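You operate a simulated robot arm through the tools that you are given. There is no shell and no other tool. Be economical: measure what you need, move in short steps, check, and stop when the job is done.

You run a simulated two-armed robot. Do the job below in one go: nothing can be reset, and whatever is moved stays where it is left.

JOB
Pump the yellow water from the top row into the tank.
Fine: valves 1 and 2 stand open; open valve 3, give the pump three strokes, then shut all three; the other valves end shut.

It is judged by the outcome, as a careful person would: the job done as asked, and still so three seconds after it is handed in. It fails if anything else is knocked over, pushed out of place, dropped, spilled or broken.

ROBOT AND FRAMES
Two 7-joint arms with two-finger grippers on one trunk, on a base that drives. Base frame: it is fixed to the floor where the robot stands at the start and does not move with it; the origin is under the middle of the robot, x ahead of it, y to its left, z up. Readings come in m, rad, newtons and seconds.
The left shoulder is at the start at [0.078, 0.151, 0.888], the right one opposite. Each reaches about 0.926 m from its shoulder. Places, roughly: number eight handle [0.8, 0.2, 0.9]; number five handle [0.8, 0.3, 1.1]; number four handle [0.7, 0.5, 1.1]; number nine handle [0.9, 0, 0.9]; number one handle [0.7, 0.4, 1.3]; number seven handle [0.7, 0.4, 0.9]; number six handle [0.8, 0.1, 1.1]; number three handle [0.9, 0, 1.3]; number two handle [0.8, 0.2, 1.3]; pump button [0.7, 0.6, 1.3]. Payload 2.54 kg a hand.
Tool frame (each hand has its own): the origin (TCP) lies between the finger pads and is the grasp point; the fingertips stand 0.03 m ahead of it; z points along the fingers, y is the line along which they close. The gripper opens to 0.116 m. The gripper's body begins 0.095 m behind the TCP.
Orientation is that of the tool frame in the base frame, as a unit quaternion [w, x, y, z]. With the fingers straight down and closing along the base's y, the tool's x points along the base's -x, its y along +y and its z along -z.

CONTROLS
- The arms move only by the tool jog_arm. It takes "left_targets", "right_targets" or both (then of equal length, played together; a hand with none holds still); each is a list of rows, each a list of 7 numbers: the shift along the tool's x, y, z in units of 200 mm (1.0 is 200 mm), then the turn, a rotation vector about the tool's x, y, z in units of 90 degrees (1.0 is 90 degrees), then the opening in per cent of the stroke, from 0 (shut) to 100 (fully open). In form: [[dx, dy, dz, ax, ay, az, gripper], ...]. A call has 1 to 10 rows; each row is the pose to reach, as a shift and turn from the pose commanded when the call began, along the tool's axes at that moment. A call with a number of a shift or a turn outside -1 to 1 is refused whole. A row lasts 0.2 s, in which the tool goes at most 0.05 m and 0.15 rad; a call with a longer step from one row to the next is refused whole, and so is a gripper value outside its range. A pose out of reach is approached as far as the arm can. The call stops where the force on the tool passes 40 N (or 10 N more than at its start, if that is more) or the arm is blocked; 0.2 s more then pass. Each finger travels about 0.072 m/s and halts on what it meets, pressing with about 40 N; the grip force reading is that of the motor and also rises with nothing between the fingers. The clock runs only during rows and for 0.2 s after the last one: add rows that repeat a pose to give the fingers time. The reply holds the time, the measured pose of the TCP, the force on the tool along the base axes, the opening and the grip force, in the units named above and with some noise, with the torque about the TCP (base axes, N m) and any sound that the robot's microphone picked up, and new pictures: "pictures" is both (left out), scene, wrist or none (wrist: the cameras of the hands that moved).
- Cameras (640 x 400 px; columns grow to the right, rows downward): "scene" is now at [0.158, 0.0385, 1.0716]; the picture's right is [0.35, -0.94, 0.00], its down [0.01, 0.00, -1.00] and it looks along [0.94, 0.35, 0.01] (base axes); focal length 253 px, centre (320, 200). "left" rides on the left gripper at [0.069, 0.015, -0.122] in its tool frame; the picture's right is [-0.21, 0.98, 0.00], its down [-0.83, -0.18, -0.53] and it looks along [-0.52, -0.11, 0.85] (tool axes); focal length 251 px, centre (320, 200). "right" rides on the right gripper at [0.069, -0.015, -0.122] in its tool frame; the picture's right is [0.22, 0.98, 0.00], its down [-0.83, 0.18, -0.53] and it looks along [-0.52, 0.11, 0.85] (tool axes); focal length 251 px, centre (320, 200). There is no depth. A picture from a camera that has moved, and an enlarged one, comes with that camera's place and axes in the base frame and with its lens. The place of the scene camera against the robot may be out by one fixed shift of up to 0.018 m in any direction.
- slide_trunk(by): slides the trunk up (or, below 0, down) by that many m; the arms and the scene camera ride with it, the base frame stays. It gives what a move gives, with no picture.
- steer(legs): drives the robot by 1 to 6 legs, each [ahead, left, turn to the left] in m, m and rad, along the robot's own axes; the way and the turn of a leg run together, so that a leg with both is an arc; at most 1.5 m and 3.142 rad a leg. The arms and the cameras ride along, it lands a little off, and it stops where it bumps. It gives what a move gives, and a new picture of the scene camera.
- aim_head(pan, tilt): turns the head with the scene camera to pan (to the left, within 1.396 rad either way) and tilt (down, from -0.506 to 1.204), counted from straight ahead of the robot. It gives what a move gives, and a new picture of the scene camera.
- inspect(camera, box): a new picture of the part [left, top, right, bottom] of that camera's present view, enlarged. The clock stands still meanwhile.
- finish_job(): hands the job in; it is judged then, once.

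Work in short steps. Places have to be worked out from the pictures, the camera data and where the tool is seen: move nearer, look again, correct. Check each grasp and each placing, and mend what went wrong. You have 120 turns and 260 pictures in all, those below and enlarged ones among them. Open the grippers and draw the arms clear of the work before you hand the job in, unless the task says otherwise; then end with one line.

The tools are called after ">>>" as name(argument=value, ...) on one line, values as JSON. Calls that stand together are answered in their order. jog_arm: Moves the arms, as the interface text tells. Its arguments: {"type":"object","properties":{"left_targets":{"type":"array","items":{"type":"array","items":{"type":"number"}}},"right_targets":{"type":"array","items":{"type":"array","items":{"type":"number"}}},"pictures":{"type":"string","enum":["both","scene","wrist","none"]}},"required":[]} The other tools are called the same way: slide_trunk (by) slides the trunk up or down; steer (legs) drives the base; aim_head (pan, tilt) turns the head that bears the scene camera; inspect (camera, box) takes an enlarged picture of a part of a camera's view; finish_job () hands the job in.

At the start:

```text
time_s: 0.0
left_ee_pos: [0.4215, 0.4516, 0.9987]
left_tool_rot: [0.0, 0.001, 1.0, -0.001]
left_contact_force: [0.0, -0.4, 0.5]
left_wrist_torque: [-0.06, 0.03, 0.0]
left_grip_width: 0.116
left_gripper_force: 0.0
right_ee_pos: [0.4067, -0.0332, 1.0003]
right_tool_rot: [0.0, 0.001, 1.0, 0.001]
right_contact_force: [0.3, -0.6, 0.6]
right_wrist_torque: [-0.01, -0.02, 0.02]
right_grip_width: 0.1161
right_gripper_force: 0.0
trunk travel left (down, up): [-0.125, 0.164]
robot x, y, heading: [0.0029, 0.0014, -0.002]
head pan, tilt: [0.361, -0.01]
```

scene: 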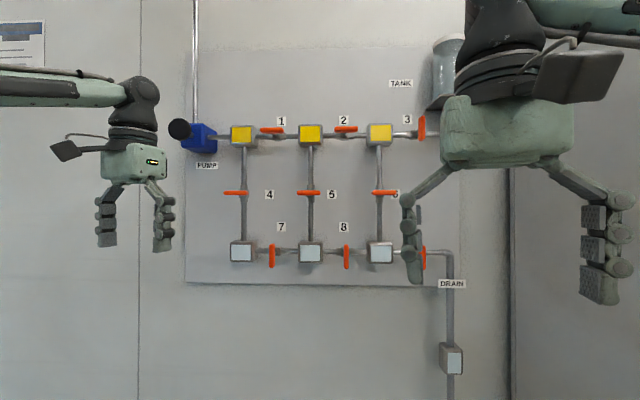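
right: 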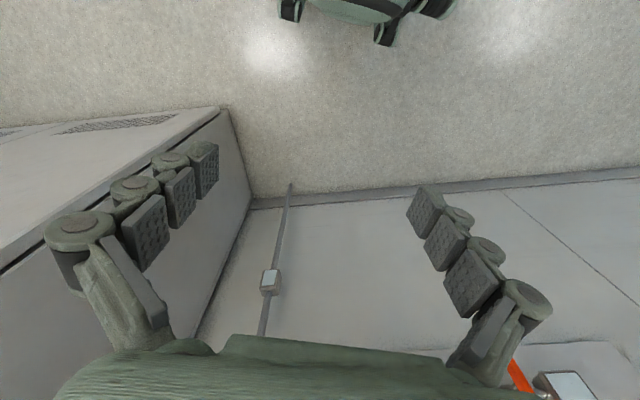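
left: 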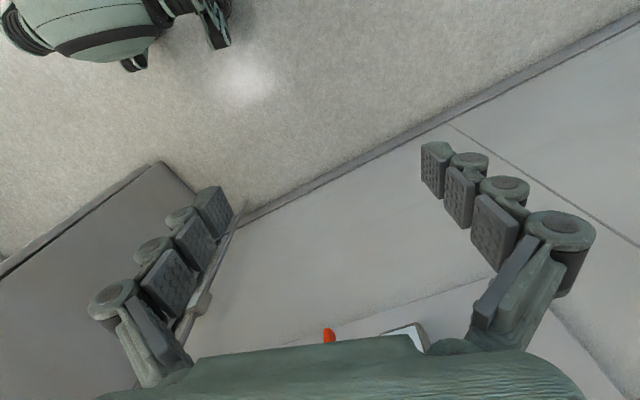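

The handles of 1 and 2 lie along their pipes (open) and 3 stands across (shut). I look closer at the board's top row before moving.

>>> inspect(camera="scene", box=[160, 60, 320, 160])

>>> inspect(camera="scene", box=[300, 60, 460, 160])

>>> inspect(camera="scene", box=[200, 160, 480, 335])

```text
4.00 times, centred on (240, 110) of scene
camera zoom: at [0.158, 0.0385, 1.0716], right [0.35, -0.94, 0.0], down [0.01, 0.0, -1.0], along [0.94, 0.35, 0.01], focal length 1010 px, centre (640, 560)
```

zoom: 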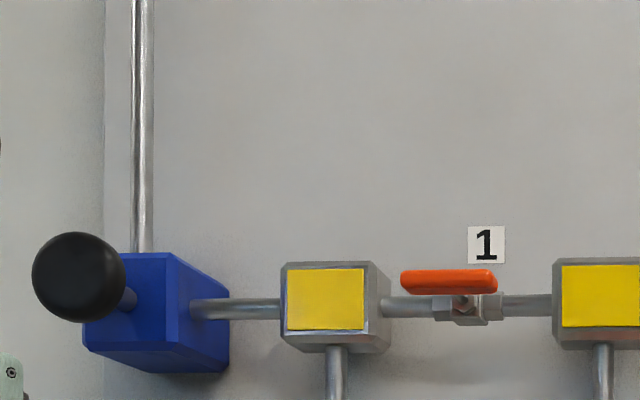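

```text
4.00 times, centred on (380, 110) of scene
camera zoom: at [0.158, 0.0385, 1.0716], right [0.35, -0.94, 0.0], down [0.01, 0.0, -1.0], along [0.94, 0.35, 0.01], focal length 1010 px, centre (80, 560)
```

zoom: 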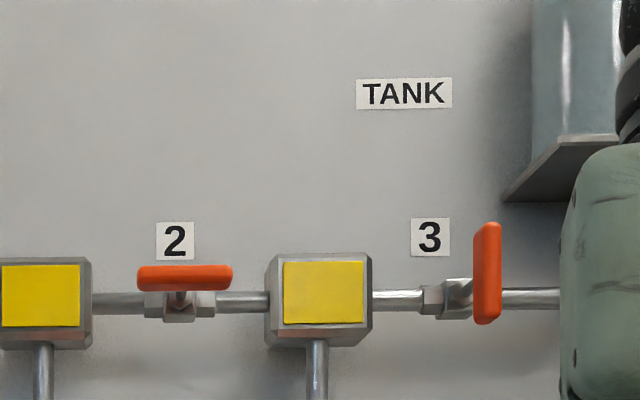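

```text
2.29 times, centred on (340, 248) of scene
camera zoom: at [0.158, 0.0385, 1.0716], right [0.35, -0.94, 0.0], down [0.01, 0.0, -1.0], along [0.94, 0.35, 0.01], focal length 577 px, centre (274, 91)
```

zoom: 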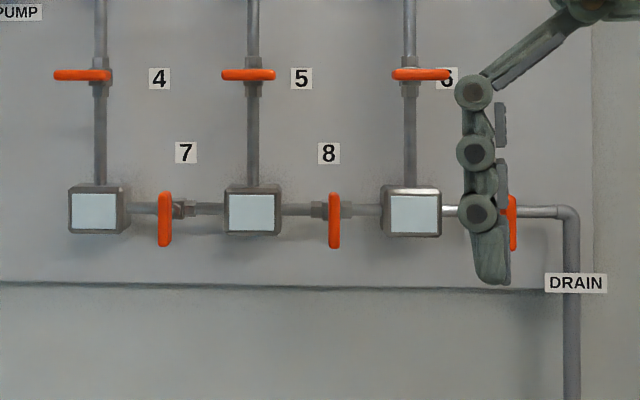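

Valves are T-handles, and the wall's normal is about 0.315 rad left of my heading. I turn to face the wall, raise the trunk, and move up a little so that both arms cover the top row.

>>> slide_trunk(by=0.15)

>>> steer(legs=[[0, 0, 0.317], [0.18, 0, 0]])

>>> aim_head(pan=0.0, tilt=0.0)

```text
time_s: 1.8
left_ee_pos: [0.4241, 0.4514, 1.15]
left_tool_rot: [-0.001, 0.001, 1.0, 0.0]
left_contact_force: [-0.9, -0.8, 0.3]
left_wrist_torque: [0.0, 0.04, 0.03]
left_grip_width: 0.1159
left_gripper_force: 0.0
right_ee_pos: [0.4071, -0.033, 1.1501]
right_tool_rot: [0.0, 0.001, 1.0, 0.001]
right_contact_force: [0.0, -0.7, 0.1]
right_wrist_torque: [0.0, 0.05, 0.01]
right_grip_width: 0.1159
right_gripper_force: 0.1
trunk travel left (down, up): [-0.275, 0.014]
robot x, y, heading: [-0.0035, 0.0036, -0.002]
head pan, tilt: [0.361, -0.01]
```

```text
time_s: 4.3
left_ee_pos: [0.4251, 0.6197, 1.1501]
left_tool_rot: [0.001, -0.161, 0.987, 0.0]
left_contact_force: [0.8, -0.8, -0.1]
left_wrist_torque: [-0.02, 0.04, -0.03]
left_grip_width: 0.1158
left_gripper_force: 0.0
right_ee_pos: [0.5637, 0.1557, 1.15]
right_tool_rot: [0.0, -0.161, 0.987, 0.001]
right_contact_force: [-0.7, -0.7, 0.5]
right_wrist_torque: [0.01, 0.07, -0.02]
right_grip_width: 0.116
right_gripper_force: 0.1
trunk travel left (down, up): [-0.275, 0.014]
robot x, y, heading: [0.1661, 0.0554, 0.326]
head pan, tilt: [0.361, -0.01]
camera scene: at [0.3082, 0.1418, 1.2214], right [0.63, -0.77, 0.0], down [0.01, 0.01, -1.0], along [0.77, 0.63, 0.01], focal length 253 px, centre (320, 200)
```

scene: 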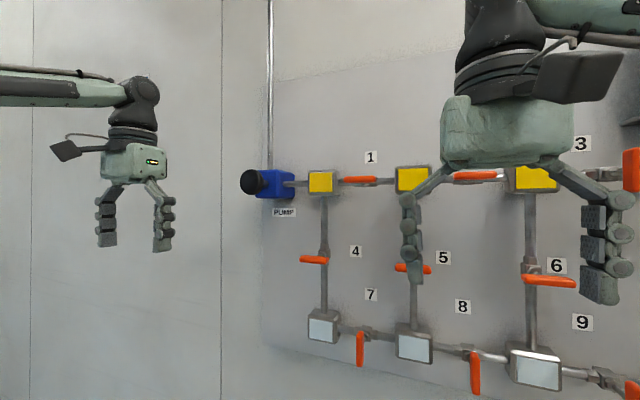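

```text
time_s: 5.1
left_ee_pos: [0.4249, 0.6201, 1.1496]
left_tool_rot: [0.0, -0.162, 0.987, 0.0]
left_contact_force: [0.8, 0.0, -0.9]
left_wrist_torque: [0.01, -0.03, -0.01]
left_grip_width: 0.1158
left_gripper_force: 0.0
right_ee_pos: [0.5632, 0.1562, 1.1504]
right_tool_rot: [0.0, -0.16, 0.987, 0.001]
right_contact_force: [-0.2, 0.1, 0.8]
right_wrist_torque: [0.02, 0.0, 0.0]
right_grip_width: 0.1157
right_gripper_force: 0.1
trunk travel left (down, up): [-0.275, 0.014]
robot x, y, heading: [0.169, 0.0542, 0.324]
head pan, tilt: [0.0, 0.0]
camera scene: at [0.3234, 0.1135, 1.2207], right [0.32, -0.95, 0.0], down [0.0, 0.0, -1.0], along [0.95, 0.32, 0.0], focal length 253 px, centre (320, 200)
```

scene: 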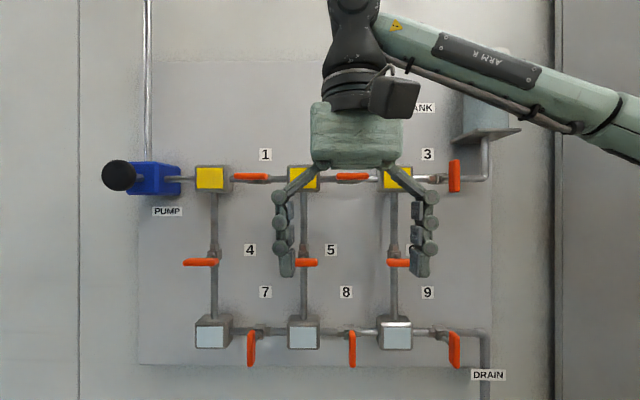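

Triangulating: handle 3 is at about [0.917, 0.017, 1.27] and the pump knob at about [0.636, 0.596, 1.263]. I turn both hands to point at the wall, staying short of it, raising them and moving them sideways toward valve 3 and the pump.

>>> jog_arm(right_targets=[[0, -0.09, -0.06, 0, -0.095, 0, 60], [0, -0.18, -0.12, 0, -0.19, 0, 60], [0, -0.27, -0.18, 0, -0.285, 0, 60], [0, -0.36, -0.24, 0, -0.38, 0, 60], [0, -0.45, -0.3, 0, -0.475, 0, 60], [0, -0.54, -0.36, 0, -0.57, 0, 60], [0, -0.63, -0.42, 0, -0.665, 0, 60], [0, -0.72, -0.48, 0, -0.76, 0, 60], [0, -0.81, -0.54, 0, -0.855, 0, 60], [0, -0.9, -0.6, 0, -0.95, 0, 60]], left_targets=[[0, -0.045, -0.056, 0, -0.095, 0, 0], [0, -0.09, -0.112, 0, -0.19, 0, 0], [0, -0.135, -0.168, 0, -0.285, 0, 0], [0, -0.18, -0.224, 0, -0.38, 0, 0], [0, -0.225, -0.28, 0, -0.475, 0, 0], [0, -0.27, -0.336, 0, -0.57, 0, 0], [0, -0.315, -0.392, 0, -0.665, 0, 0], [0, -0.36, -0.448, 0, -0.76, 0, 0], [0, -0.405, -0.504, 0, -0.855, 0, 0], [0, -0.45, -0.56, 0, -0.95, 0, 0]])

```text
time_s: 7.3
left_ee_pos: [0.4533, 0.5338, 1.2624]
left_tool_rot: [0.671, -0.119, 0.723, 0.11]
left_contact_force: [-0.6, 0.4, -0.3]
left_wrist_torque: [0.0, 0.01, -0.04]
left_grip_width: 0.0003
left_gripper_force: 29.3
right_ee_pos: [0.6187, -0.0165, 1.2705]
right_tool_rot: [0.67, -0.118, 0.724, 0.11]
right_contact_force: [-0.4, -0.6, -0.2]
right_wrist_torque: [0.01, 0.02, 0.01]
right_grip_width: 0.0696
right_gripper_force: 0.1
trunk travel left (down, up): [-0.275, 0.014]
robot x, y, heading: [0.1665, 0.0561, 0.325]
head pan, tilt: [0.0, 0.0]
camera scene: at [0.3237, 0.113, 1.2208], right [0.32, -0.95, 0.0], down [0.0, 0.0, -1.0], along [0.95, 0.32, 0.0], focal length 253 px, centre (320, 200)
camera right: at [0.5026, -0.0703, 1.2098], right [-0.33, 0.92, -0.21], down [-0.5, 0.02, 0.86], along [0.8, 0.39, 0.46], focal length 251 px, centre (320, 200)
camera left: at [0.3284, 0.5086, 1.2028], right [-0.3, 0.93, 0.21], down [-0.39, -0.32, 0.86], along [0.87, 0.17, 0.46], focal length 251 px, centre (320, 200)
```

scene: 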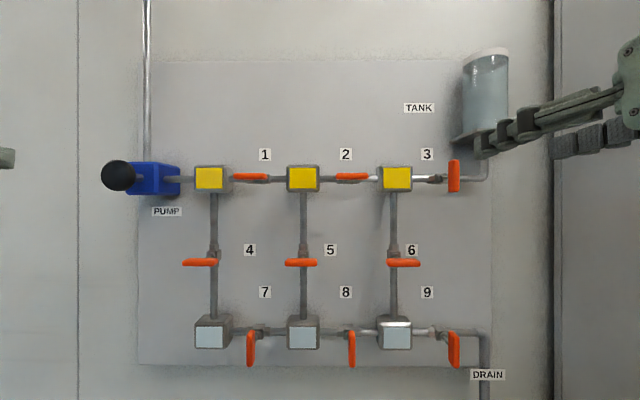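
right: 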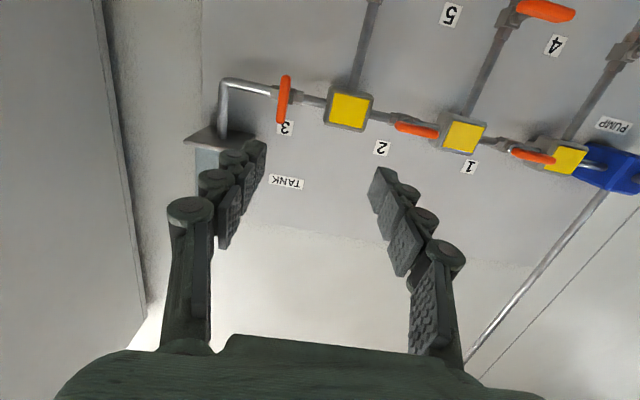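
left: 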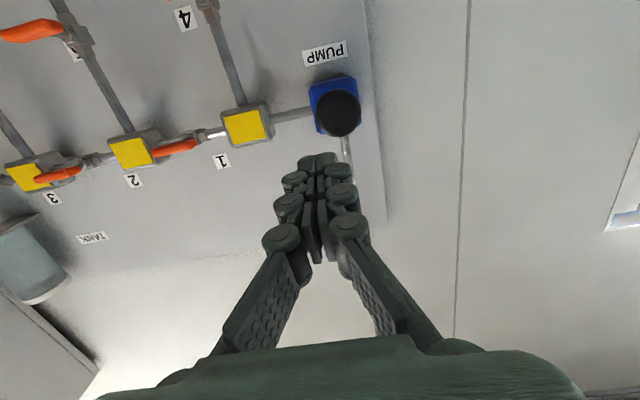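

The hand cameras show both targets close to each tool's axis: handle 3 is ~0.057 m to the right and the knob ~0.02 m to the left. I level the hands and approach partway.

>>> jog_arm(right_targets=[[0, -0.1, 0.15, 0, -0.025, 0, 60], [0, -0.2, 0.3, 0, -0.05, 0, 60], [0, -0.285, 0.45, 0, -0.05, 0, 60], [0, -0.285, 0.6, 0, -0.05, 0, 60], [0, -0.285, 0.75, 0, -0.05, 0, 60]], left_targets=[[0, 0.05, 0.1, 0, -0.025, 0, 0], [0, 0.1, 0.2, 0, -0.05, 0, 0], [0, 0.1, 0.3, 0, -0.05, 0, 0], [0, 0.1, 0.4, 0, -0.05, 0, 0], [0, 0.1, 0.5, 0, -0.05, 0, 0]])

```text
time_s: 8.5
left_ee_pos: [0.5439, 0.5847, 1.2535]
left_tool_rot: [0.698, -0.114, 0.698, 0.114]
left_contact_force: [-0.5, 0.5, -0.4]
left_wrist_torque: [0.0, 0.0, 0.02]
left_grip_width: 0.0
left_gripper_force: 28.7
right_ee_pos: [0.78, -0.0218, 1.2579]
right_tool_rot: [0.698, -0.113, 0.698, 0.114]
right_contact_force: [-0.4, -0.2, -1.0]
right_wrist_torque: [0.02, 0.03, -0.07]
right_grip_width: 0.0696
right_gripper_force: 0.0
trunk travel left (down, up): [-0.275, 0.014]
robot x, y, heading: [0.1653, 0.0561, 0.324]
head pan, tilt: [0.0, 0.0]
camera scene: at [0.324, 0.1136, 1.2206], right [0.32, -0.95, 0.0], down [0.0, 0.0, -1.0], along [0.95, 0.32, 0.0], focal length 253 px, centre (320, 200)
camera right: at [0.6678, -0.0738, 1.1887], right [-0.31, 0.93, -0.21], down [-0.56, 0.0, 0.83], along [0.77, 0.38, 0.52], focal length 251 px, centre (320, 200)
camera left: at [0.4223, 0.5615, 1.1853], right [-0.31, 0.93, 0.21], down [-0.45, -0.34, 0.83], along [0.84, 0.16, 0.52], focal length 251 px, centre (320, 200)
```

scene: 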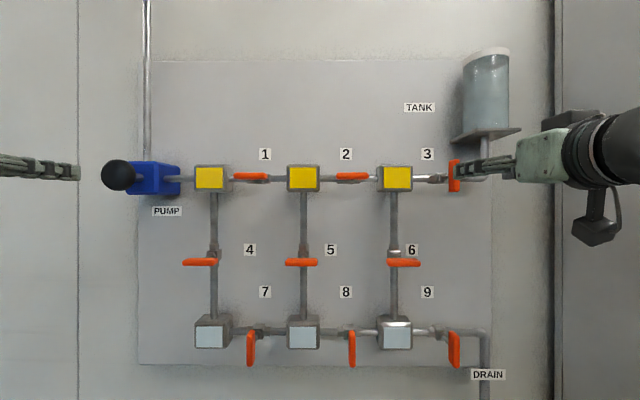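
right: 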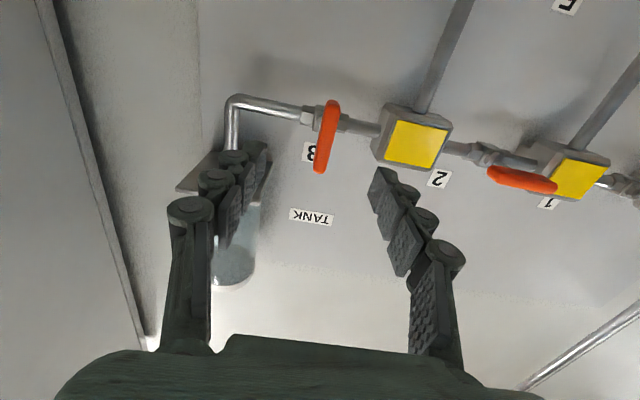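
left: 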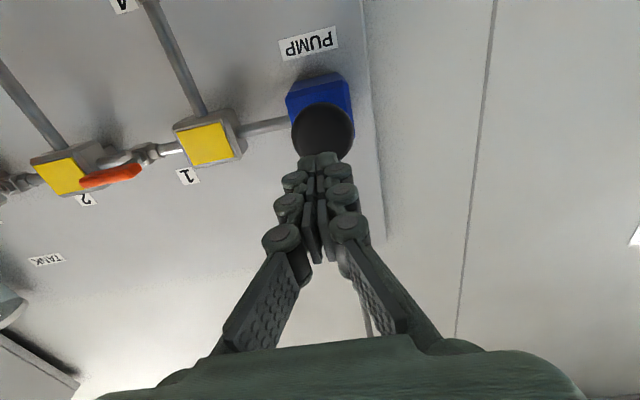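

Triangulating the two hand views puts handle 3 at about [0.885, 0.022, 1.261]. I move the right hand so the fingers straddle it.

>>> jog_arm(right_targets=[[-0.015, 0.038, 0.1, 0, 0, 0, 60], [-0.015, 0.038, 0.2, 0, 0, 0, 60], [-0.015, 0.038, 0.3, 0, 0, 0, 60], [-0.015, 0.038, 0.4, 0, 0, 0, 60], [-0.015, 0.038, 0.47, 0, 0, 0, 60]], pictures="both")

```text
time_s: 9.7
left_ee_pos: [0.5401, 0.5841, 1.2544]
left_tool_rot: [0.698, -0.114, 0.698, 0.114]
left_contact_force: [0.6, 0.1, 0.9]
left_wrist_torque: [-0.01, 0.0, -0.03]
left_grip_width: 0.0
left_gripper_force: 28.4
right_ee_pos: [0.867, 0.0141, 1.2607]
right_tool_rot: [0.698, -0.113, 0.698, 0.113]
right_contact_force: [0.7, -0.9, -0.2]
right_wrist_torque: [0.01, -0.03, 0.02]
right_grip_width: 0.0696
right_gripper_force: 0.1
trunk travel left (down, up): [-0.275, 0.014]
robot x, y, heading: [0.1674, 0.0588, 0.327]
head pan, tilt: [0.0, 0.0]
camera scene: at [0.3235, 0.1135, 1.2207], right [0.32, -0.95, 0.0], down [0.0, 0.0, -1.0], along [0.95, 0.32, 0.0], focal length 253 px, centre (320, 200)
camera right: at [0.7548, -0.0384, 1.1915], right [-0.31, 0.93, -0.21], down [-0.56, 0.0, 0.83], along [0.77, 0.38, 0.52], focal length 251 px, centre (320, 200)
```

scene: 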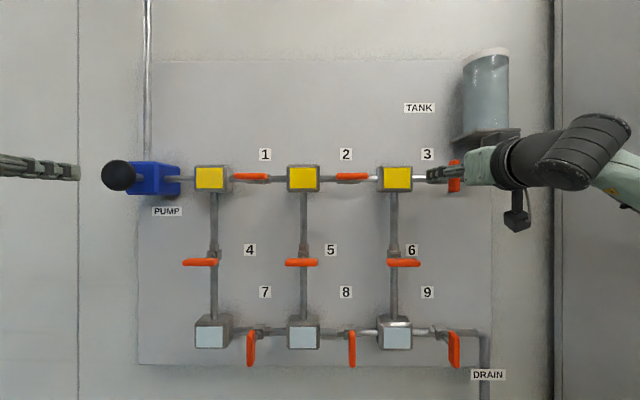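
right: 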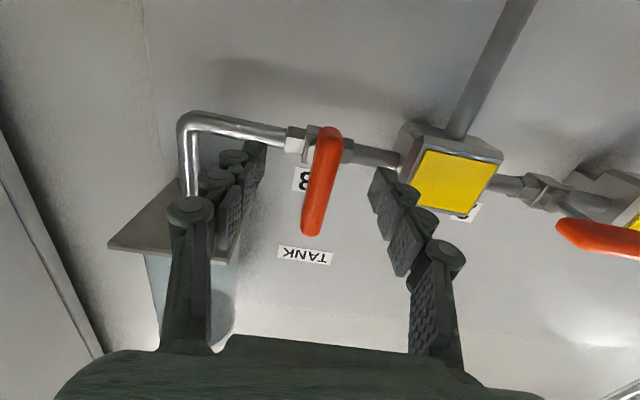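

The handle lies between the fingers. I advance 1 cm more and close.

>>> jog_arm(right_targets=[[0, 0, 0.05, 0, 0, 0, 60], [0, 0, 0.05, 0, 0, 0, 10], [0, 0, 0.05, 0, 0, 0, 10], [0, 0, 0.05, 0, 0, 0, 10], [0, 0, 0.05, 0, 0, 0, 10]], pictures="wrist")

```text
time_s: 10.9
left_ee_pos: [0.5416, 0.5828, 1.2547]
left_tool_rot: [0.698, -0.114, 0.698, 0.114]
left_contact_force: [0.0, 0.0, -0.5]
left_wrist_torque: [-0.01, -0.01, 0.04]
left_grip_width: 0.0002
left_gripper_force: 29.4
right_ee_pos: [0.8748, 0.0179, 1.2615]
right_tool_rot: [0.698, -0.113, 0.698, 0.114]
right_contact_force: [0.9, -1.3, 0.5]
right_wrist_torque: [-0.04, -0.03, -0.01]
right_grip_width: 0.0127
right_gripper_force: 1.0
trunk travel left (down, up): [-0.275, 0.014]
robot x, y, heading: [0.1661, 0.0558, 0.329]
head pan, tilt: [0.0, 0.0]
camera right: at [0.7642, -0.0354, 1.192], right [-0.31, 0.93, -0.21], down [-0.56, 0.0, 0.83], along [0.77, 0.38, 0.52], focal length 251 px, centre (320, 200)
```

right: 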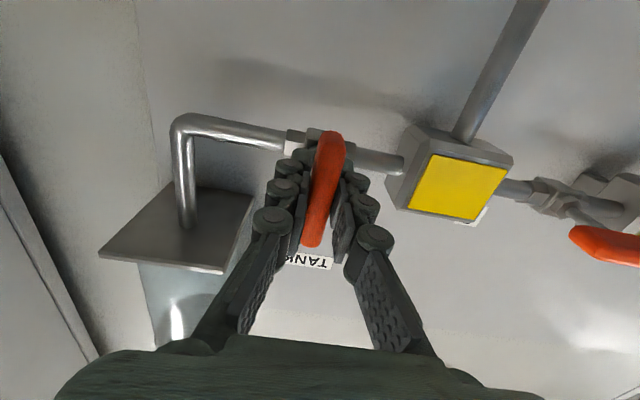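

Fingers reach about the handle's thickness; I tighten fully, then try a small clockwise turn, watching the torque.

>>> jog_arm(right_targets=[[0, 0, 0, 0, 0, 0, 0], [0, 0, 0, 0, 0, 0, 0], [0, 0, 0, 0, 0, 0.05, 0], [0, 0, 0, 0, 0, 0.1, 0], [0, 0, 0, 0, 0, 0.15, 0], [0, 0, 0, 0, 0, 0.2, 0]])

```text
time_s: 12.3
left_ee_pos: [0.5413, 0.5841, 1.255]
left_tool_rot: [0.698, -0.114, 0.698, 0.114]
left_contact_force: [0.0, -0.8, 0.3]
left_wrist_torque: [0.0, 0.0, -0.02]
left_grip_width: 0.0
left_gripper_force: 28.5
right_ee_pos: [0.8747, 0.0165, 1.2626]
right_tool_rot: [0.672, -0.002, 0.707, 0.221]
right_contact_force: [-1.1, -4.6, 1.3]
right_wrist_torque: [-1.45, -0.54, -0.1]
right_grip_width: 0.0186
right_gripper_force: 43.6
trunk travel left (down, up): [-0.275, 0.014]
robot x, y, heading: [0.168, 0.0592, 0.321]
head pan, tilt: [0.0, 0.0]
camera scene: at [0.3229, 0.1131, 1.2208], right [0.32, -0.95, 0.0], down [0.0, 0.0, -1.0], along [0.95, 0.32, 0.0], focal length 253 px, centre (320, 200)
camera right: at [0.7571, -0.0147, 1.1913], right [-0.32, 0.94, 0.1], down [-0.48, -0.25, 0.84], along [0.82, 0.22, 0.53], focal length 251 px, centre (320, 200)
```

scene: 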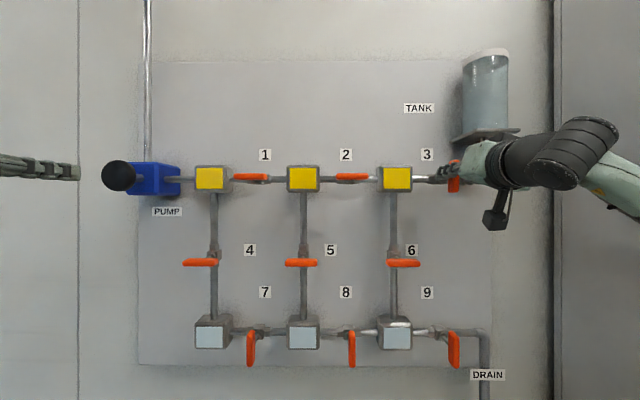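
right: 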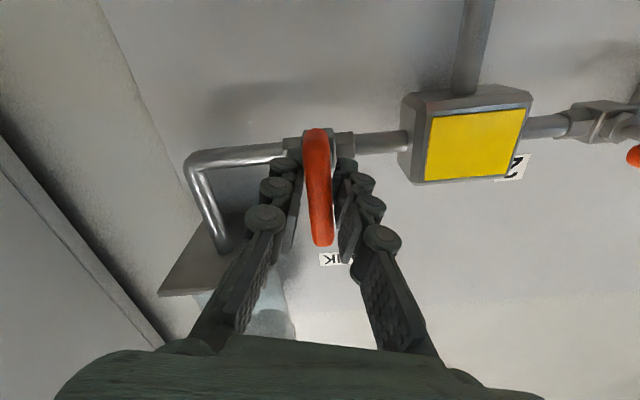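

Torque rose to ~1.5 N·m; I look whether the handle actually turned.

>>> inspect(camera="scene", box=[400, 130, 520, 205])

>>> inspect(camera="right", box=[200, 100, 440, 250])

```text
5.33 times, centred on (460, 168) of scene
camera zoom: at [0.3229, 0.1131, 1.2208], right [0.32, -0.95, 0.0], down [0.0, 0.0, -1.0], along [0.95, 0.32, 0.0], focal length 1347 px, centre (-427, 373)
```

zoom: 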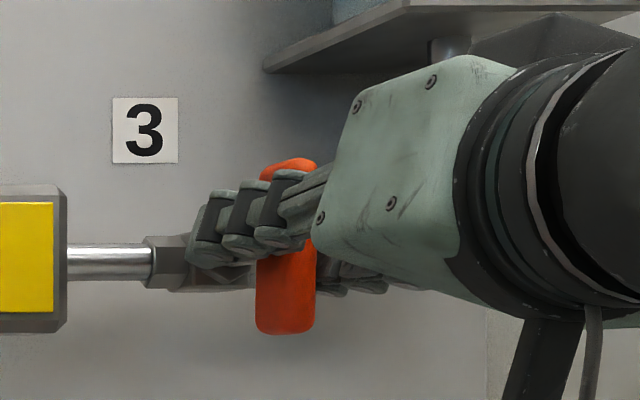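

```text
2.67 times, centred on (320, 175) of right
camera zoom: at [0.7571, -0.0147, 1.1913], right [-0.32, 0.94, 0.1], down [-0.48, -0.25, 0.84], along [0.82, 0.22, 0.53], focal length 670 px, centre (320, 267)
```

zoom: 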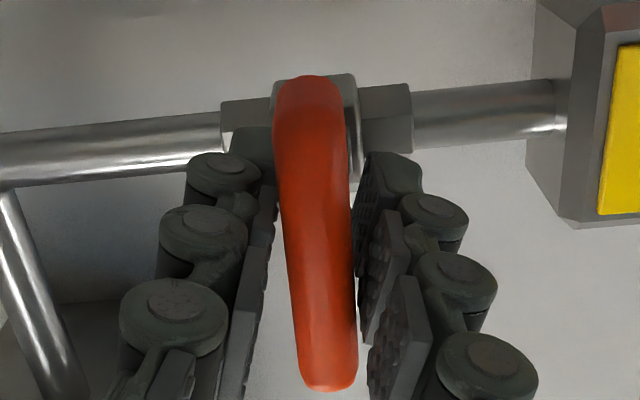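

The handle did not follow; that direction appears to be the stop. I turn back and try the other way.

>>> jog_arm(right_targets=[[0, 0, 0, 0, 0, -0.07, 0], [0, 0, 0, 0, 0, -0.14, 0], [0, 0, 0, 0, 0, -0.2, 0], [0, 0, 0, 0, 0, -0.26, 0], [0, 0, 0, 0, 0, -0.32, 0], [0, 0, 0, 0, 0, -0.38, 0], [0, 0, 0, 0, 0, -0.44, 0]])

>>> inspect(camera="scene", box=[400, 130, 520, 205])

```text
time_s: 13.9
left_ee_pos: [0.5421, 0.584, 1.2552]
left_tool_rot: [0.697, -0.115, 0.698, 0.114]
left_contact_force: [0.5, 0.3, -0.3]
left_wrist_torque: [0.01, 0.0, 0.01]
left_grip_width: 0.0001
left_gripper_force: 28.6
right_ee_pos: [0.8763, 0.0167, 1.2601]
right_tool_rot: [0.707, -0.242, 0.664, -0.019]
right_contact_force: [-4.3, -2.5, -3.6]
right_wrist_torque: [-0.23, 0.78, -0.37]
right_grip_width: 0.0117
right_gripper_force: 38.8
trunk travel left (down, up): [-0.275, 0.014]
robot x, y, heading: [0.1646, 0.058, 0.32]
head pan, tilt: [0.0, 0.0]
camera scene: at [0.3232, 0.1131, 1.2207], right [0.32, -0.95, 0.0], down [0.0, 0.0, -1.0], along [0.95, 0.32, 0.0], focal length 253 px, centre (320, 200)
camera right: at [0.7724, -0.0584, 1.202], right [-0.26, 0.79, -0.56], down [-0.66, 0.28, 0.7], along [0.71, 0.55, 0.44], focal length 251 px, centre (320, 200)
```

scene: 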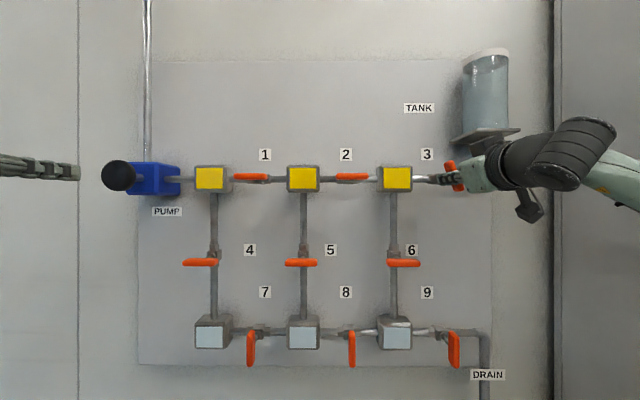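
right: 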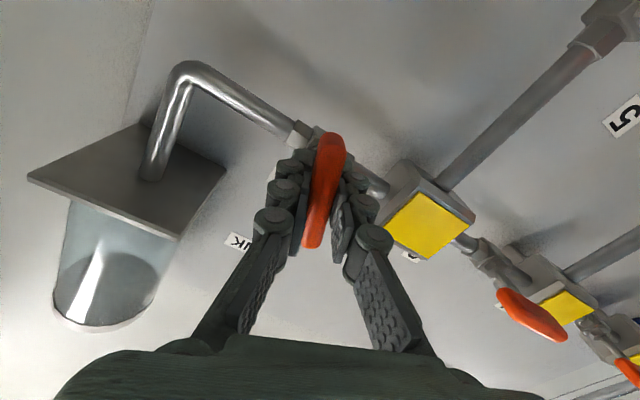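

```text
5.33 times, centred on (460, 168) of scene
camera zoom: at [0.3232, 0.1131, 1.2207], right [0.32, -0.95, 0.0], down [0.0, 0.0, -1.0], along [0.95, 0.32, 0.0], focal length 1347 px, centre (-427, 373)
```

zoom: 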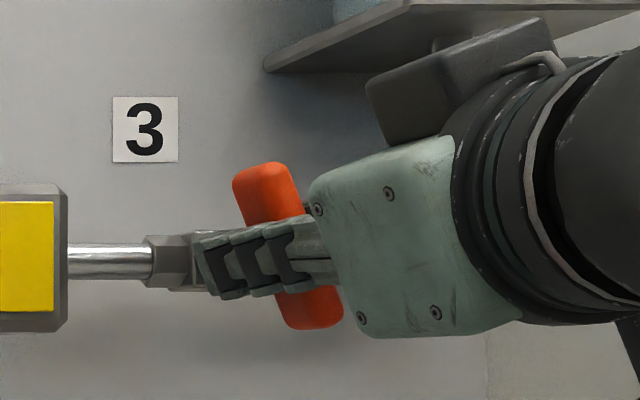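

The handle turns counterclockwise, gripped firmly. I continue to a quarter turn.

>>> jog_arm(right_targets=[[0, 0, 0, 0, 0, -0.076, 0], [0, 0, 0, 0, 0, -0.152, 0], [0, 0, 0, 0, 0, -0.228, 0], [0, 0, 0, 0, 0, -0.304, 0], [0, 0, 0, 0, 0, -0.38, 0], [0, 0, 0, 0, 0, -0.456, 0], [0, 0, 0, 0, 0, -0.532, 0], [0, 0, 0, 0, 0, -0.608, 0], [0, 0, 0, 0, 0, -0.684, 0], [0, 0, 0, 0, 0, -0.76, 0]])

>>> inspect(camera="scene", box=[400, 130, 520, 205])

```text
time_s: 16.1
left_ee_pos: [0.542, 0.583, 1.2546]
left_tool_rot: [0.698, -0.114, 0.697, 0.116]
left_contact_force: [-0.2, 0.8, -0.3]
left_wrist_torque: [-0.04, 0.01, 0.03]
left_grip_width: 0.0
left_gripper_force: 28.4
right_ee_pos: [0.877, 0.017, 1.2608]
right_tool_rot: [0.576, -0.573, 0.413, -0.412]
right_contact_force: [-10.1, -6.1, -10.7]
right_wrist_torque: [-0.02, 0.16, 0.41]
right_grip_width: 0.012
right_gripper_force: 38.8
trunk travel left (down, up): [-0.275, 0.014]
robot x, y, heading: [0.1655, 0.0581, 0.325]
head pan, tilt: [0.0, 0.0]
camera scene: at [0.3232, 0.1123, 1.2207], right [0.32, -0.95, 0.0], down [0.0, 0.0, -1.0], along [0.95, 0.32, 0.0], focal length 253 px, centre (320, 200)
camera right: at [0.782, -0.0866, 1.2743], right [0.07, -0.2, -0.98], down [-0.77, 0.61, -0.18], along [0.64, 0.76, -0.11], focal length 251 px, centre (320, 200)
```

scene: 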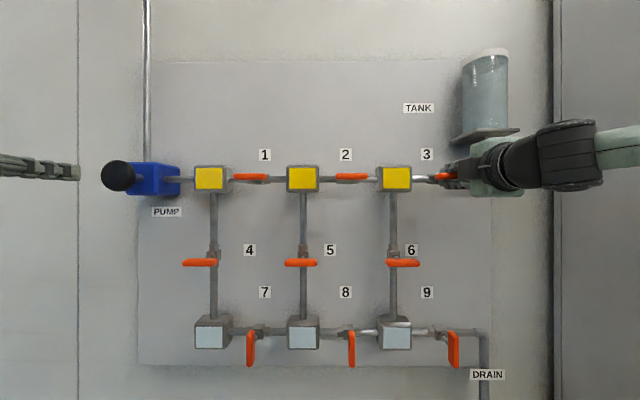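
right: 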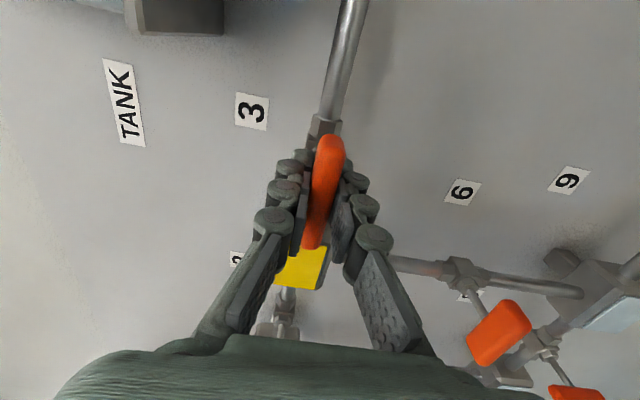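

```text
5.33 times, centred on (460, 168) of scene
camera zoom: at [0.3232, 0.1123, 1.2207], right [0.32, -0.95, 0.0], down [0.0, 0.0, -1.0], along [0.95, 0.32, 0.0], focal length 1347 px, centre (-427, 373)
```

zoom: 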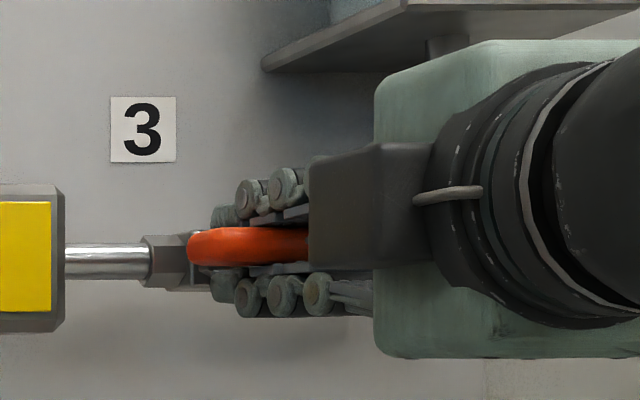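

Valve 3 is now horizontal (open); I keep holding it. Now the left hand, closed fist, moves up 1 cm and approaches the pump knob.

>>> jog_arm(left_targets=[[-0.05, 0, 0.05, 0, 0, 0, 0], [-0.05, 0, 0.12, 0, 0, 0, 0], [-0.05, 0, 0.19, 0, 0, 0, 0], [-0.05, 0, 0.26, 0, 0, 0, 0], [-0.05, 0, 0.32, 0, 0, 0, 0]])

```text
time_s: 17.3
left_ee_pos: [0.6021, 0.6045, 1.2642]
left_tool_rot: [0.698, -0.112, 0.698, 0.114]
left_contact_force: [0.6, 0.9, -0.4]
left_wrist_torque: [-0.02, -0.01, 0.01]
left_grip_width: 0.0002
left_gripper_force: 28.8
right_ee_pos: [0.8766, 0.0171, 1.2599]
right_tool_rot: [0.576, -0.572, 0.414, -0.413]
right_contact_force: [-11.7, -6.8, -15.5]
right_wrist_torque: [0.02, 0.12, 0.3]
right_grip_width: 0.0119
right_gripper_force: 38.7
trunk travel left (down, up): [-0.275, 0.014]
robot x, y, heading: [0.163, 0.0532, 0.322]
head pan, tilt: [0.0, 0.0]
camera scene: at [0.3233, 0.1122, 1.2207], right [0.32, -0.95, 0.0], down [0.0, 0.0, -1.0], along [0.95, 0.32, 0.0], focal length 253 px, centre (320, 200)
camera left: at [0.4814, 0.5806, 1.1962], right [-0.31, 0.93, 0.22], down [-0.45, -0.34, 0.83], along [0.84, 0.16, 0.52], focal length 251 px, centre (320, 200)
```

scene: 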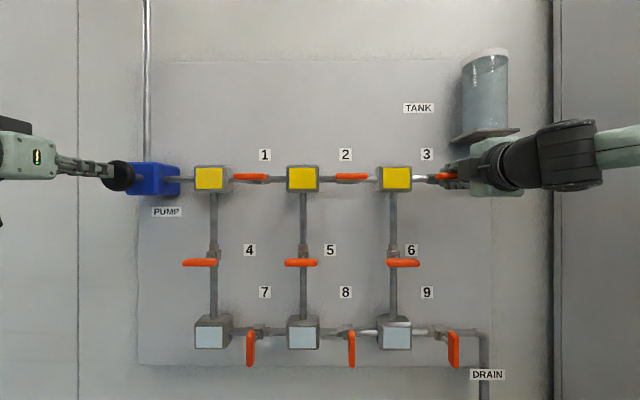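
left: 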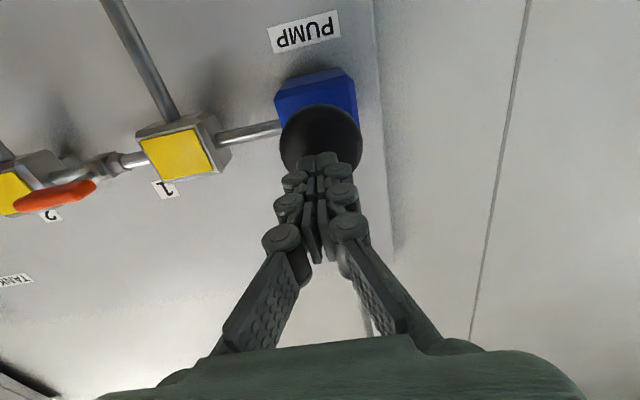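

The fist is centred on the knob, about 2 cm short. I push in slowly, watching force and sound.

>>> jog_arm(left_targets=[[0, 0, 0.05, 0, 0, 0, 0], [0, 0, 0.1, 0, 0, 0, 0], [0, 0, 0.15, 0, 0, 0, 0], [0, 0, 0.2, 0, 0, 0, 0], [0, 0, 0.25, 0, 0, 0, 0]])

```text
time_s: 18.6
left_ee_pos: [0.6443, 0.617, 1.2659]
left_tool_rot: [0.697, -0.113, 0.698, 0.115]
left_contact_force: [-13.5, -5.7, -6.2]
left_wrist_torque: [-0.05, 0.16, -0.05]
left_grip_width: 0.006
left_gripper_force: 28.7
right_ee_pos: [0.8772, 0.0166, 1.2593]
right_tool_rot: [0.574, -0.572, 0.415, -0.413]
right_contact_force: [1.1, -4.2, -1.4]
right_wrist_torque: [0.0, -0.01, 0.62]
right_grip_width: 0.0118
right_gripper_force: 38.3
trunk travel left (down, up): [-0.275, 0.014]
robot x, y, heading: [0.1675, 0.0593, 0.327]
head pan, tilt: [0.0, 0.0]
stopped in row 5 (left hand): the force on the tool passed its limit at 42 N (the readings are from after the stop); the commanded pose is now the measured one
camera scene: at [0.3218, 0.1125, 1.2213], right [0.32, -0.95, 0.0], down [0.0, 0.0, -1.0], along [0.95, 0.32, 0.0], focal length 253 px, centre (320, 200)
camera left: at [0.5238, 0.5952, 1.1968], right [-0.31, 0.93, 0.22], down [-0.45, -0.34, 0.83], along [0.84, 0.16, 0.52], focal length 251 px, centre (320, 200)
```

scene: 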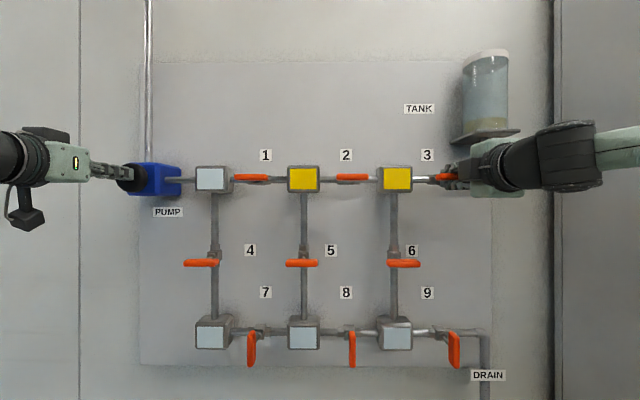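
left: 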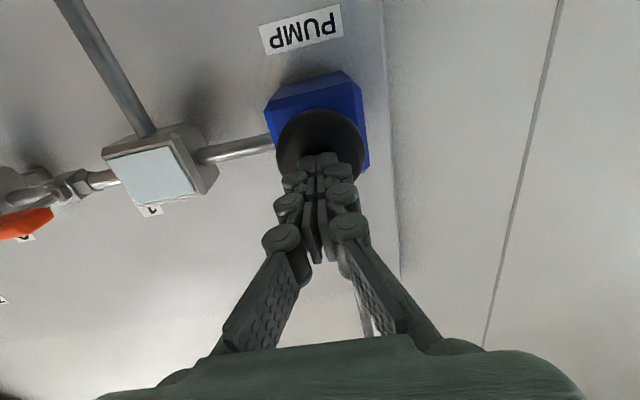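

One stroke done: the first box went clear and a yellow layer shows in the tank. I withdraw to let the knob spring back.

>>> jog_arm(left_targets=[[0, 0, -0.1, 0, 0, 0, 0], [0, 0, -0.2, 0, 0, 0, 0], [0, 0, -0.3, 0, 0, 0, 0], [0, 0, -0.3, 0, 0, 0, 0], [0, 0, -0.3, 0, 0, 0, 0]])

```text
time_s: 19.8
left_ee_pos: [0.5872, 0.5987, 1.2644]
left_tool_rot: [0.698, -0.113, 0.698, 0.115]
left_contact_force: [-0.5, -0.5, 1.3]
left_wrist_torque: [0.02, 0.0, 0.0]
left_grip_width: 0.0
left_gripper_force: 29.1
right_ee_pos: [0.877, 0.0176, 1.2604]
right_tool_rot: [0.576, -0.571, 0.415, -0.412]
right_contact_force: [-11.1, -6.8, -4.6]
right_wrist_torque: [-0.02, 0.04, -0.46]
right_grip_width: 0.0119
right_gripper_force: 38.7
trunk travel left (down, up): [-0.275, 0.014]
robot x, y, heading: [0.1687, 0.0595, 0.323]
head pan, tilt: [0.0, 0.0]
camera scene: at [0.3221, 0.1124, 1.2209], right [0.32, -0.95, 0.0], down [0.0, 0.0, -1.0], along [0.95, 0.32, 0.0], focal length 253 px, centre (320, 200)
camera left: at [0.4675, 0.576, 1.196], right [-0.31, 0.93, 0.22], down [-0.45, -0.34, 0.83], along [0.84, 0.16, 0.52], focal length 251 px, centre (320, 200)
```

scene: 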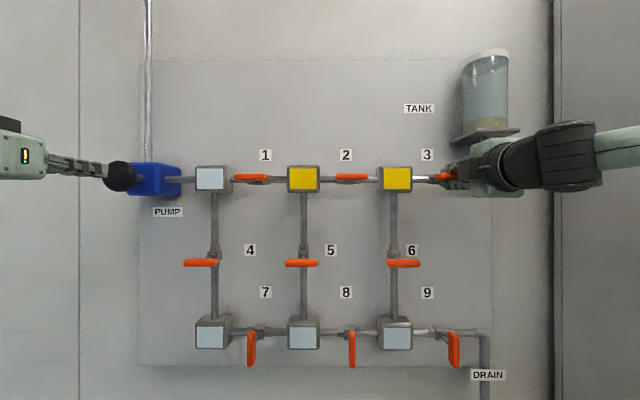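
left: 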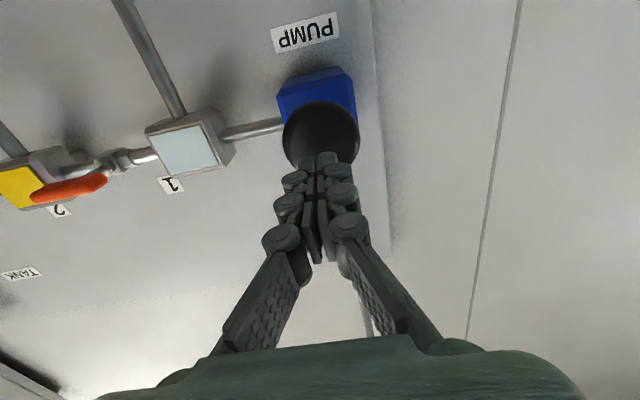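

The knob is back out. Second stroke.

>>> jog_arm(left_targets=[[0, 0, 0.1, 0, 0, 0, 0], [0, 0, 0.17, 0, 0, 0, 0], [0, 0, 0.22, 0, 0, 0, 0], [0, 0, 0.27, 0, 0, 0, 0], [0, 0, 0.32, 0, 0, 0, 0], [0, 0, 0.36, 0, 0, 0, 0]], pictures="scene")

```text
time_s: 21.0
left_ee_pos: [0.6434, 0.6173, 1.2647]
left_tool_rot: [0.697, -0.112, 0.699, 0.116]
left_contact_force: [-13.4, -5.6, -4.6]
left_wrist_torque: [-0.03, 0.08, 0.0]
left_grip_width: 0.0059
left_gripper_force: 28.0
right_ee_pos: [0.8767, 0.0175, 1.261]
right_tool_rot: [0.575, -0.572, 0.415, -0.412]
right_contact_force: [-2.4, -4.9, -0.5]
right_wrist_torque: [0.03, -0.03, 0.65]
right_grip_width: 0.0117
right_gripper_force: 38.8
trunk travel left (down, up): [-0.275, 0.014]
robot x, y, heading: [0.1638, 0.0568, 0.33]
head pan, tilt: [0.0, 0.0]
stopped in row 6 (left hand): the force on the tool passed its limit at 50 N (the readings are from after the stop); the commanded pose is now the measured one
camera scene: at [0.3208, 0.1124, 1.2212], right [0.32, -0.95, 0.0], down [0.0, 0.0, -1.0], along [0.95, 0.32, 0.0], focal length 253 px, centre (320, 200)
```

scene: 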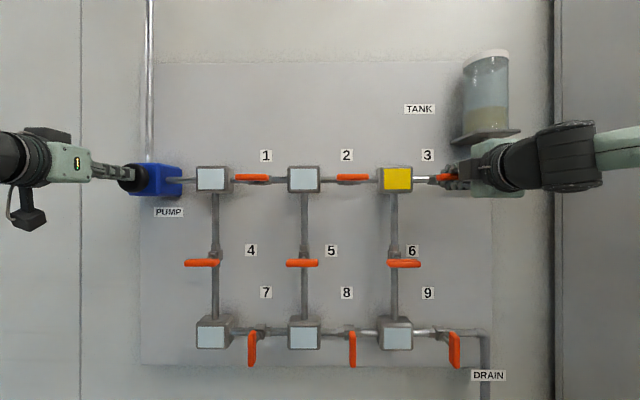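

Second stroke registered. I withdraw, then make the third the same way.

>>> jog_arm(left_targets=[[0, 0, -0.1, 0, 0, 0, 0], [0, 0, -0.2, 0, 0, 0, 0], [0, 0, -0.3, 0, 0, 0, 0], [0, 0, -0.3, 0, 0, 0, 0], [0, 0, -0.3, 0, 0, 0, 0]], pictures="scene")

>>> jog_arm(left_targets=[[0, 0, 0.1, 0, 0, 0, 0], [0, 0, 0.17, 0, 0, 0, 0], [0, 0, 0.22, 0, 0, 0, 0], [0, 0, 0.27, 0, 0, 0, 0], [0, 0, 0.32, 0, 0, 0, 0], [0, 0, 0.36, 0, 0, 0, 0]], pictures="scene")

```text
time_s: 22.2
left_ee_pos: [0.5862, 0.6006, 1.265]
left_tool_rot: [0.697, -0.113, 0.698, 0.115]
left_contact_force: [-0.8, -0.2, 0.5]
left_wrist_torque: [-0.02, -0.01, -0.02]
left_grip_width: 0.0
left_gripper_force: 28.8
right_ee_pos: [0.8764, 0.0173, 1.2591]
right_tool_rot: [0.575, -0.571, 0.416, -0.412]
right_contact_force: [-15.7, -8.4, -2.8]
right_wrist_torque: [0.0, 0.07, -0.14]
right_grip_width: 0.0116
right_gripper_force: 39.1
trunk travel left (down, up): [-0.275, 0.014]
robot x, y, heading: [0.1683, 0.0537, 0.326]
head pan, tilt: [0.0, 0.0]
camera scene: at [0.321, 0.1124, 1.2211], right [0.32, -0.95, 0.0], down [0.0, 0.0, -1.0], along [0.95, 0.32, 0.0], focal length 253 px, centre (320, 200)
```

scene: 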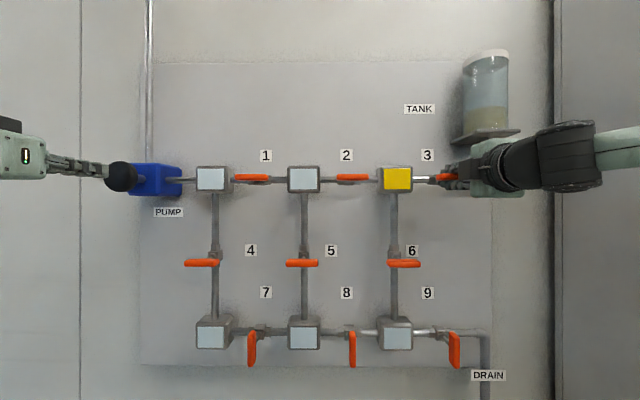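

```text
time_s: 23.5
left_ee_pos: [0.6443, 0.617, 1.2664]
left_tool_rot: [0.697, -0.114, 0.698, 0.116]
left_contact_force: [-15.5, -5.8, -6.0]
left_wrist_torque: [-0.01, 0.2, -0.04]
left_grip_width: 0.006
left_gripper_force: 28.7
right_ee_pos: [0.8765, 0.0164, 1.2588]
right_tool_rot: [0.576, -0.572, 0.415, -0.412]
right_contact_force: [-5.6, -5.5, 0.8]
right_wrist_torque: [0.02, -0.01, 0.3]
right_grip_width: 0.0118
right_gripper_force: 38.6
trunk travel left (down, up): [-0.275, 0.014]
robot x, y, heading: [0.1649, 0.0551, 0.325]
head pan, tilt: [0.0, 0.0]
stopped in row 6 (left hand): the force on the tool passed its limit at 50 N (the readings are from after the stop); the commanded pose is now the measured one
camera scene: at [0.3198, 0.1124, 1.2212], right [0.32, -0.95, 0.0], down [0.0, 0.0, -1.0], along [0.95, 0.32, 0.0], focal length 253 px, centre (320, 200)
```

scene: 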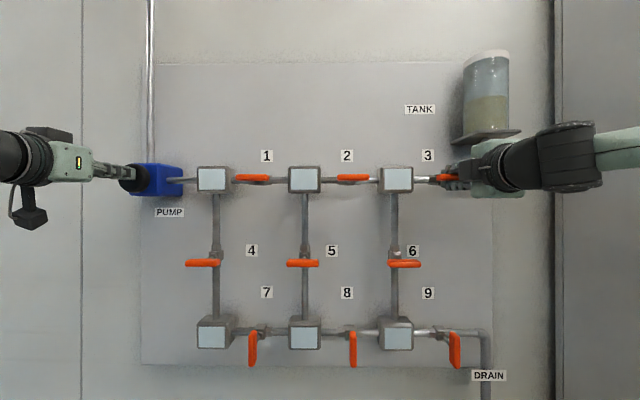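

All three boxes are drained into the tank. I back the left hand off and turn valve 3 back clockwise to shut.

>>> jog_arm(left_targets=[[0, 0, -0.1, 0, 0, 0, 0], [0, 0, -0.2, 0, 0, 0, 0], [0, 0, -0.3, 0, 0, 0, 0], [0, 0, -0.4, 0, 0, 0, 0], [0, 0, -0.5, 0, 0, 0, 0], [0, 0, -0.6, 0, 0, 0, 0], [0, 0, -0.6, 0, 0, 0, 0], [0, 0, -0.6, 0, 0, 0, 0], [0, 0, -0.6, 0, 0, 0, 0], [0, 0, -0.6, 0, 0, 0, 0]], right_targets=[[0, 0, 0, 0, 0, 0.09, 0], [0, 0, 0, 0, 0, 0.18, 0], [0, 0, 0, 0, 0, 0.27, 0], [0, 0, 0, 0, 0, 0.36, 0], [0, 0, 0, 0, 0, 0.45, 0], [0, 0, 0, 0, 0, 0.54, 0], [0, 0, 0, 0, 0, 0.63, 0], [0, 0, 0, 0, 0, 0.72, 0], [0, 0, 0, 0, 0, 0.81, 0], [0, 0, 0, 0, 0, 0.9, 0]], pictures="none")

>>> jog_arm(right_targets=[[0, 0, 0, 0, 0, 0.05, 0], [0, 0, 0, 0, 0, 0.1, 0], [0, 0, 0, 0, 0, 0.13, 0], [0, 0, 0, 0, 0, 0.13, 0]], pictures="both")

>>> inspect(camera="scene", box=[400, 130, 520, 205])

```text
time_s: 25.7
left_ee_pos: [0.5317, 0.5803, 1.2671]
left_tool_rot: [0.697, -0.113, 0.698, 0.115]
left_contact_force: [0.3, -0.1, 0.6]
left_wrist_torque: [-0.01, 0.03, 0.0]
left_grip_width: 0.0001
left_gripper_force: 28.5
right_ee_pos: [0.8772, 0.0173, 1.2594]
right_tool_rot: [0.705, -0.164, 0.687, 0.062]
right_contact_force: [-15.3, -7.0, -0.6]
right_wrist_torque: [0.26, -0.86, 0.12]
right_grip_width: 0.0119
right_gripper_force: 38.8
trunk travel left (down, up): [-0.275, 0.014]
robot x, y, heading: [0.1683, 0.0546, 0.332]
head pan, tilt: [0.0, 0.0]
```

```text
time_s: 26.7
left_ee_pos: [0.5326, 0.5803, 1.2682]
left_tool_rot: [0.698, -0.113, 0.698, 0.115]
left_contact_force: [-1.3, -0.6, -0.8]
left_wrist_torque: [0.0, 0.02, 0.03]
left_grip_width: 0.0002
left_gripper_force: 28.0
right_ee_pos: [0.8771, 0.017, 1.2593]
right_tool_rot: [0.696, -0.094, 0.7, 0.132]
right_contact_force: [-13.5, -10.8, 2.8]
right_wrist_torque: [-0.88, -0.53, -0.04]
right_grip_width: 0.0123
right_gripper_force: 39.7
trunk travel left (down, up): [-0.275, 0.014]
robot x, y, heading: [0.1646, 0.0558, 0.331]
head pan, tilt: [0.0, 0.0]
camera scene: at [0.3203, 0.1124, 1.2212], right [0.32, -0.95, 0.0], down [0.0, 0.0, -1.0], along [0.95, 0.32, 0.0], focal length 253 px, centre (320, 200)
camera right: at [0.7644, -0.0313, 1.1892], right [-0.31, 0.94, -0.16], down [-0.55, -0.04, 0.83], along [0.77, 0.35, 0.53], focal length 251 px, centre (320, 200)
```

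scene: 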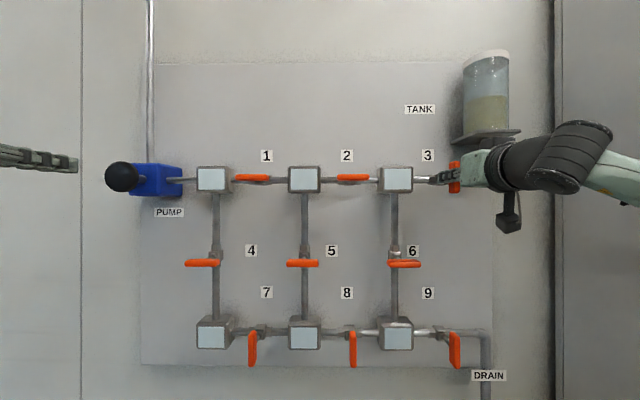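
right: 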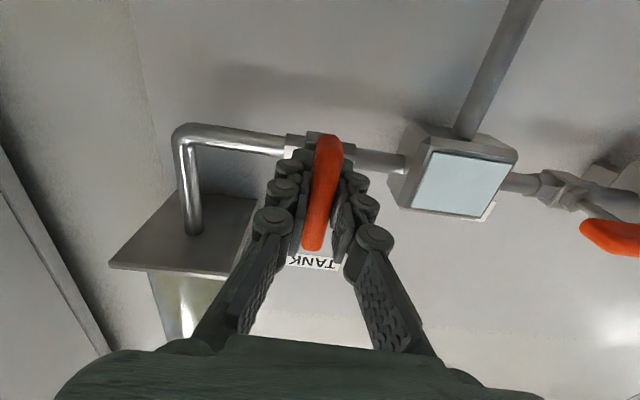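

```text
5.33 times, centred on (460, 168) of scene
camera zoom: at [0.3203, 0.1124, 1.2212], right [0.32, -0.95, 0.0], down [0.0, 0.0, -1.0], along [0.95, 0.32, 0.0], focal length 1347 px, centre (-427, 373)
```

zoom: 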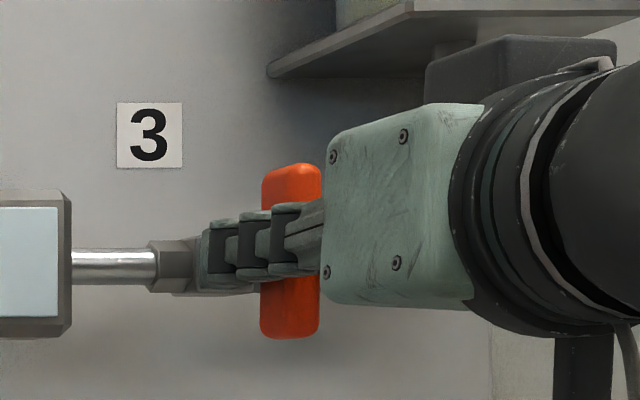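

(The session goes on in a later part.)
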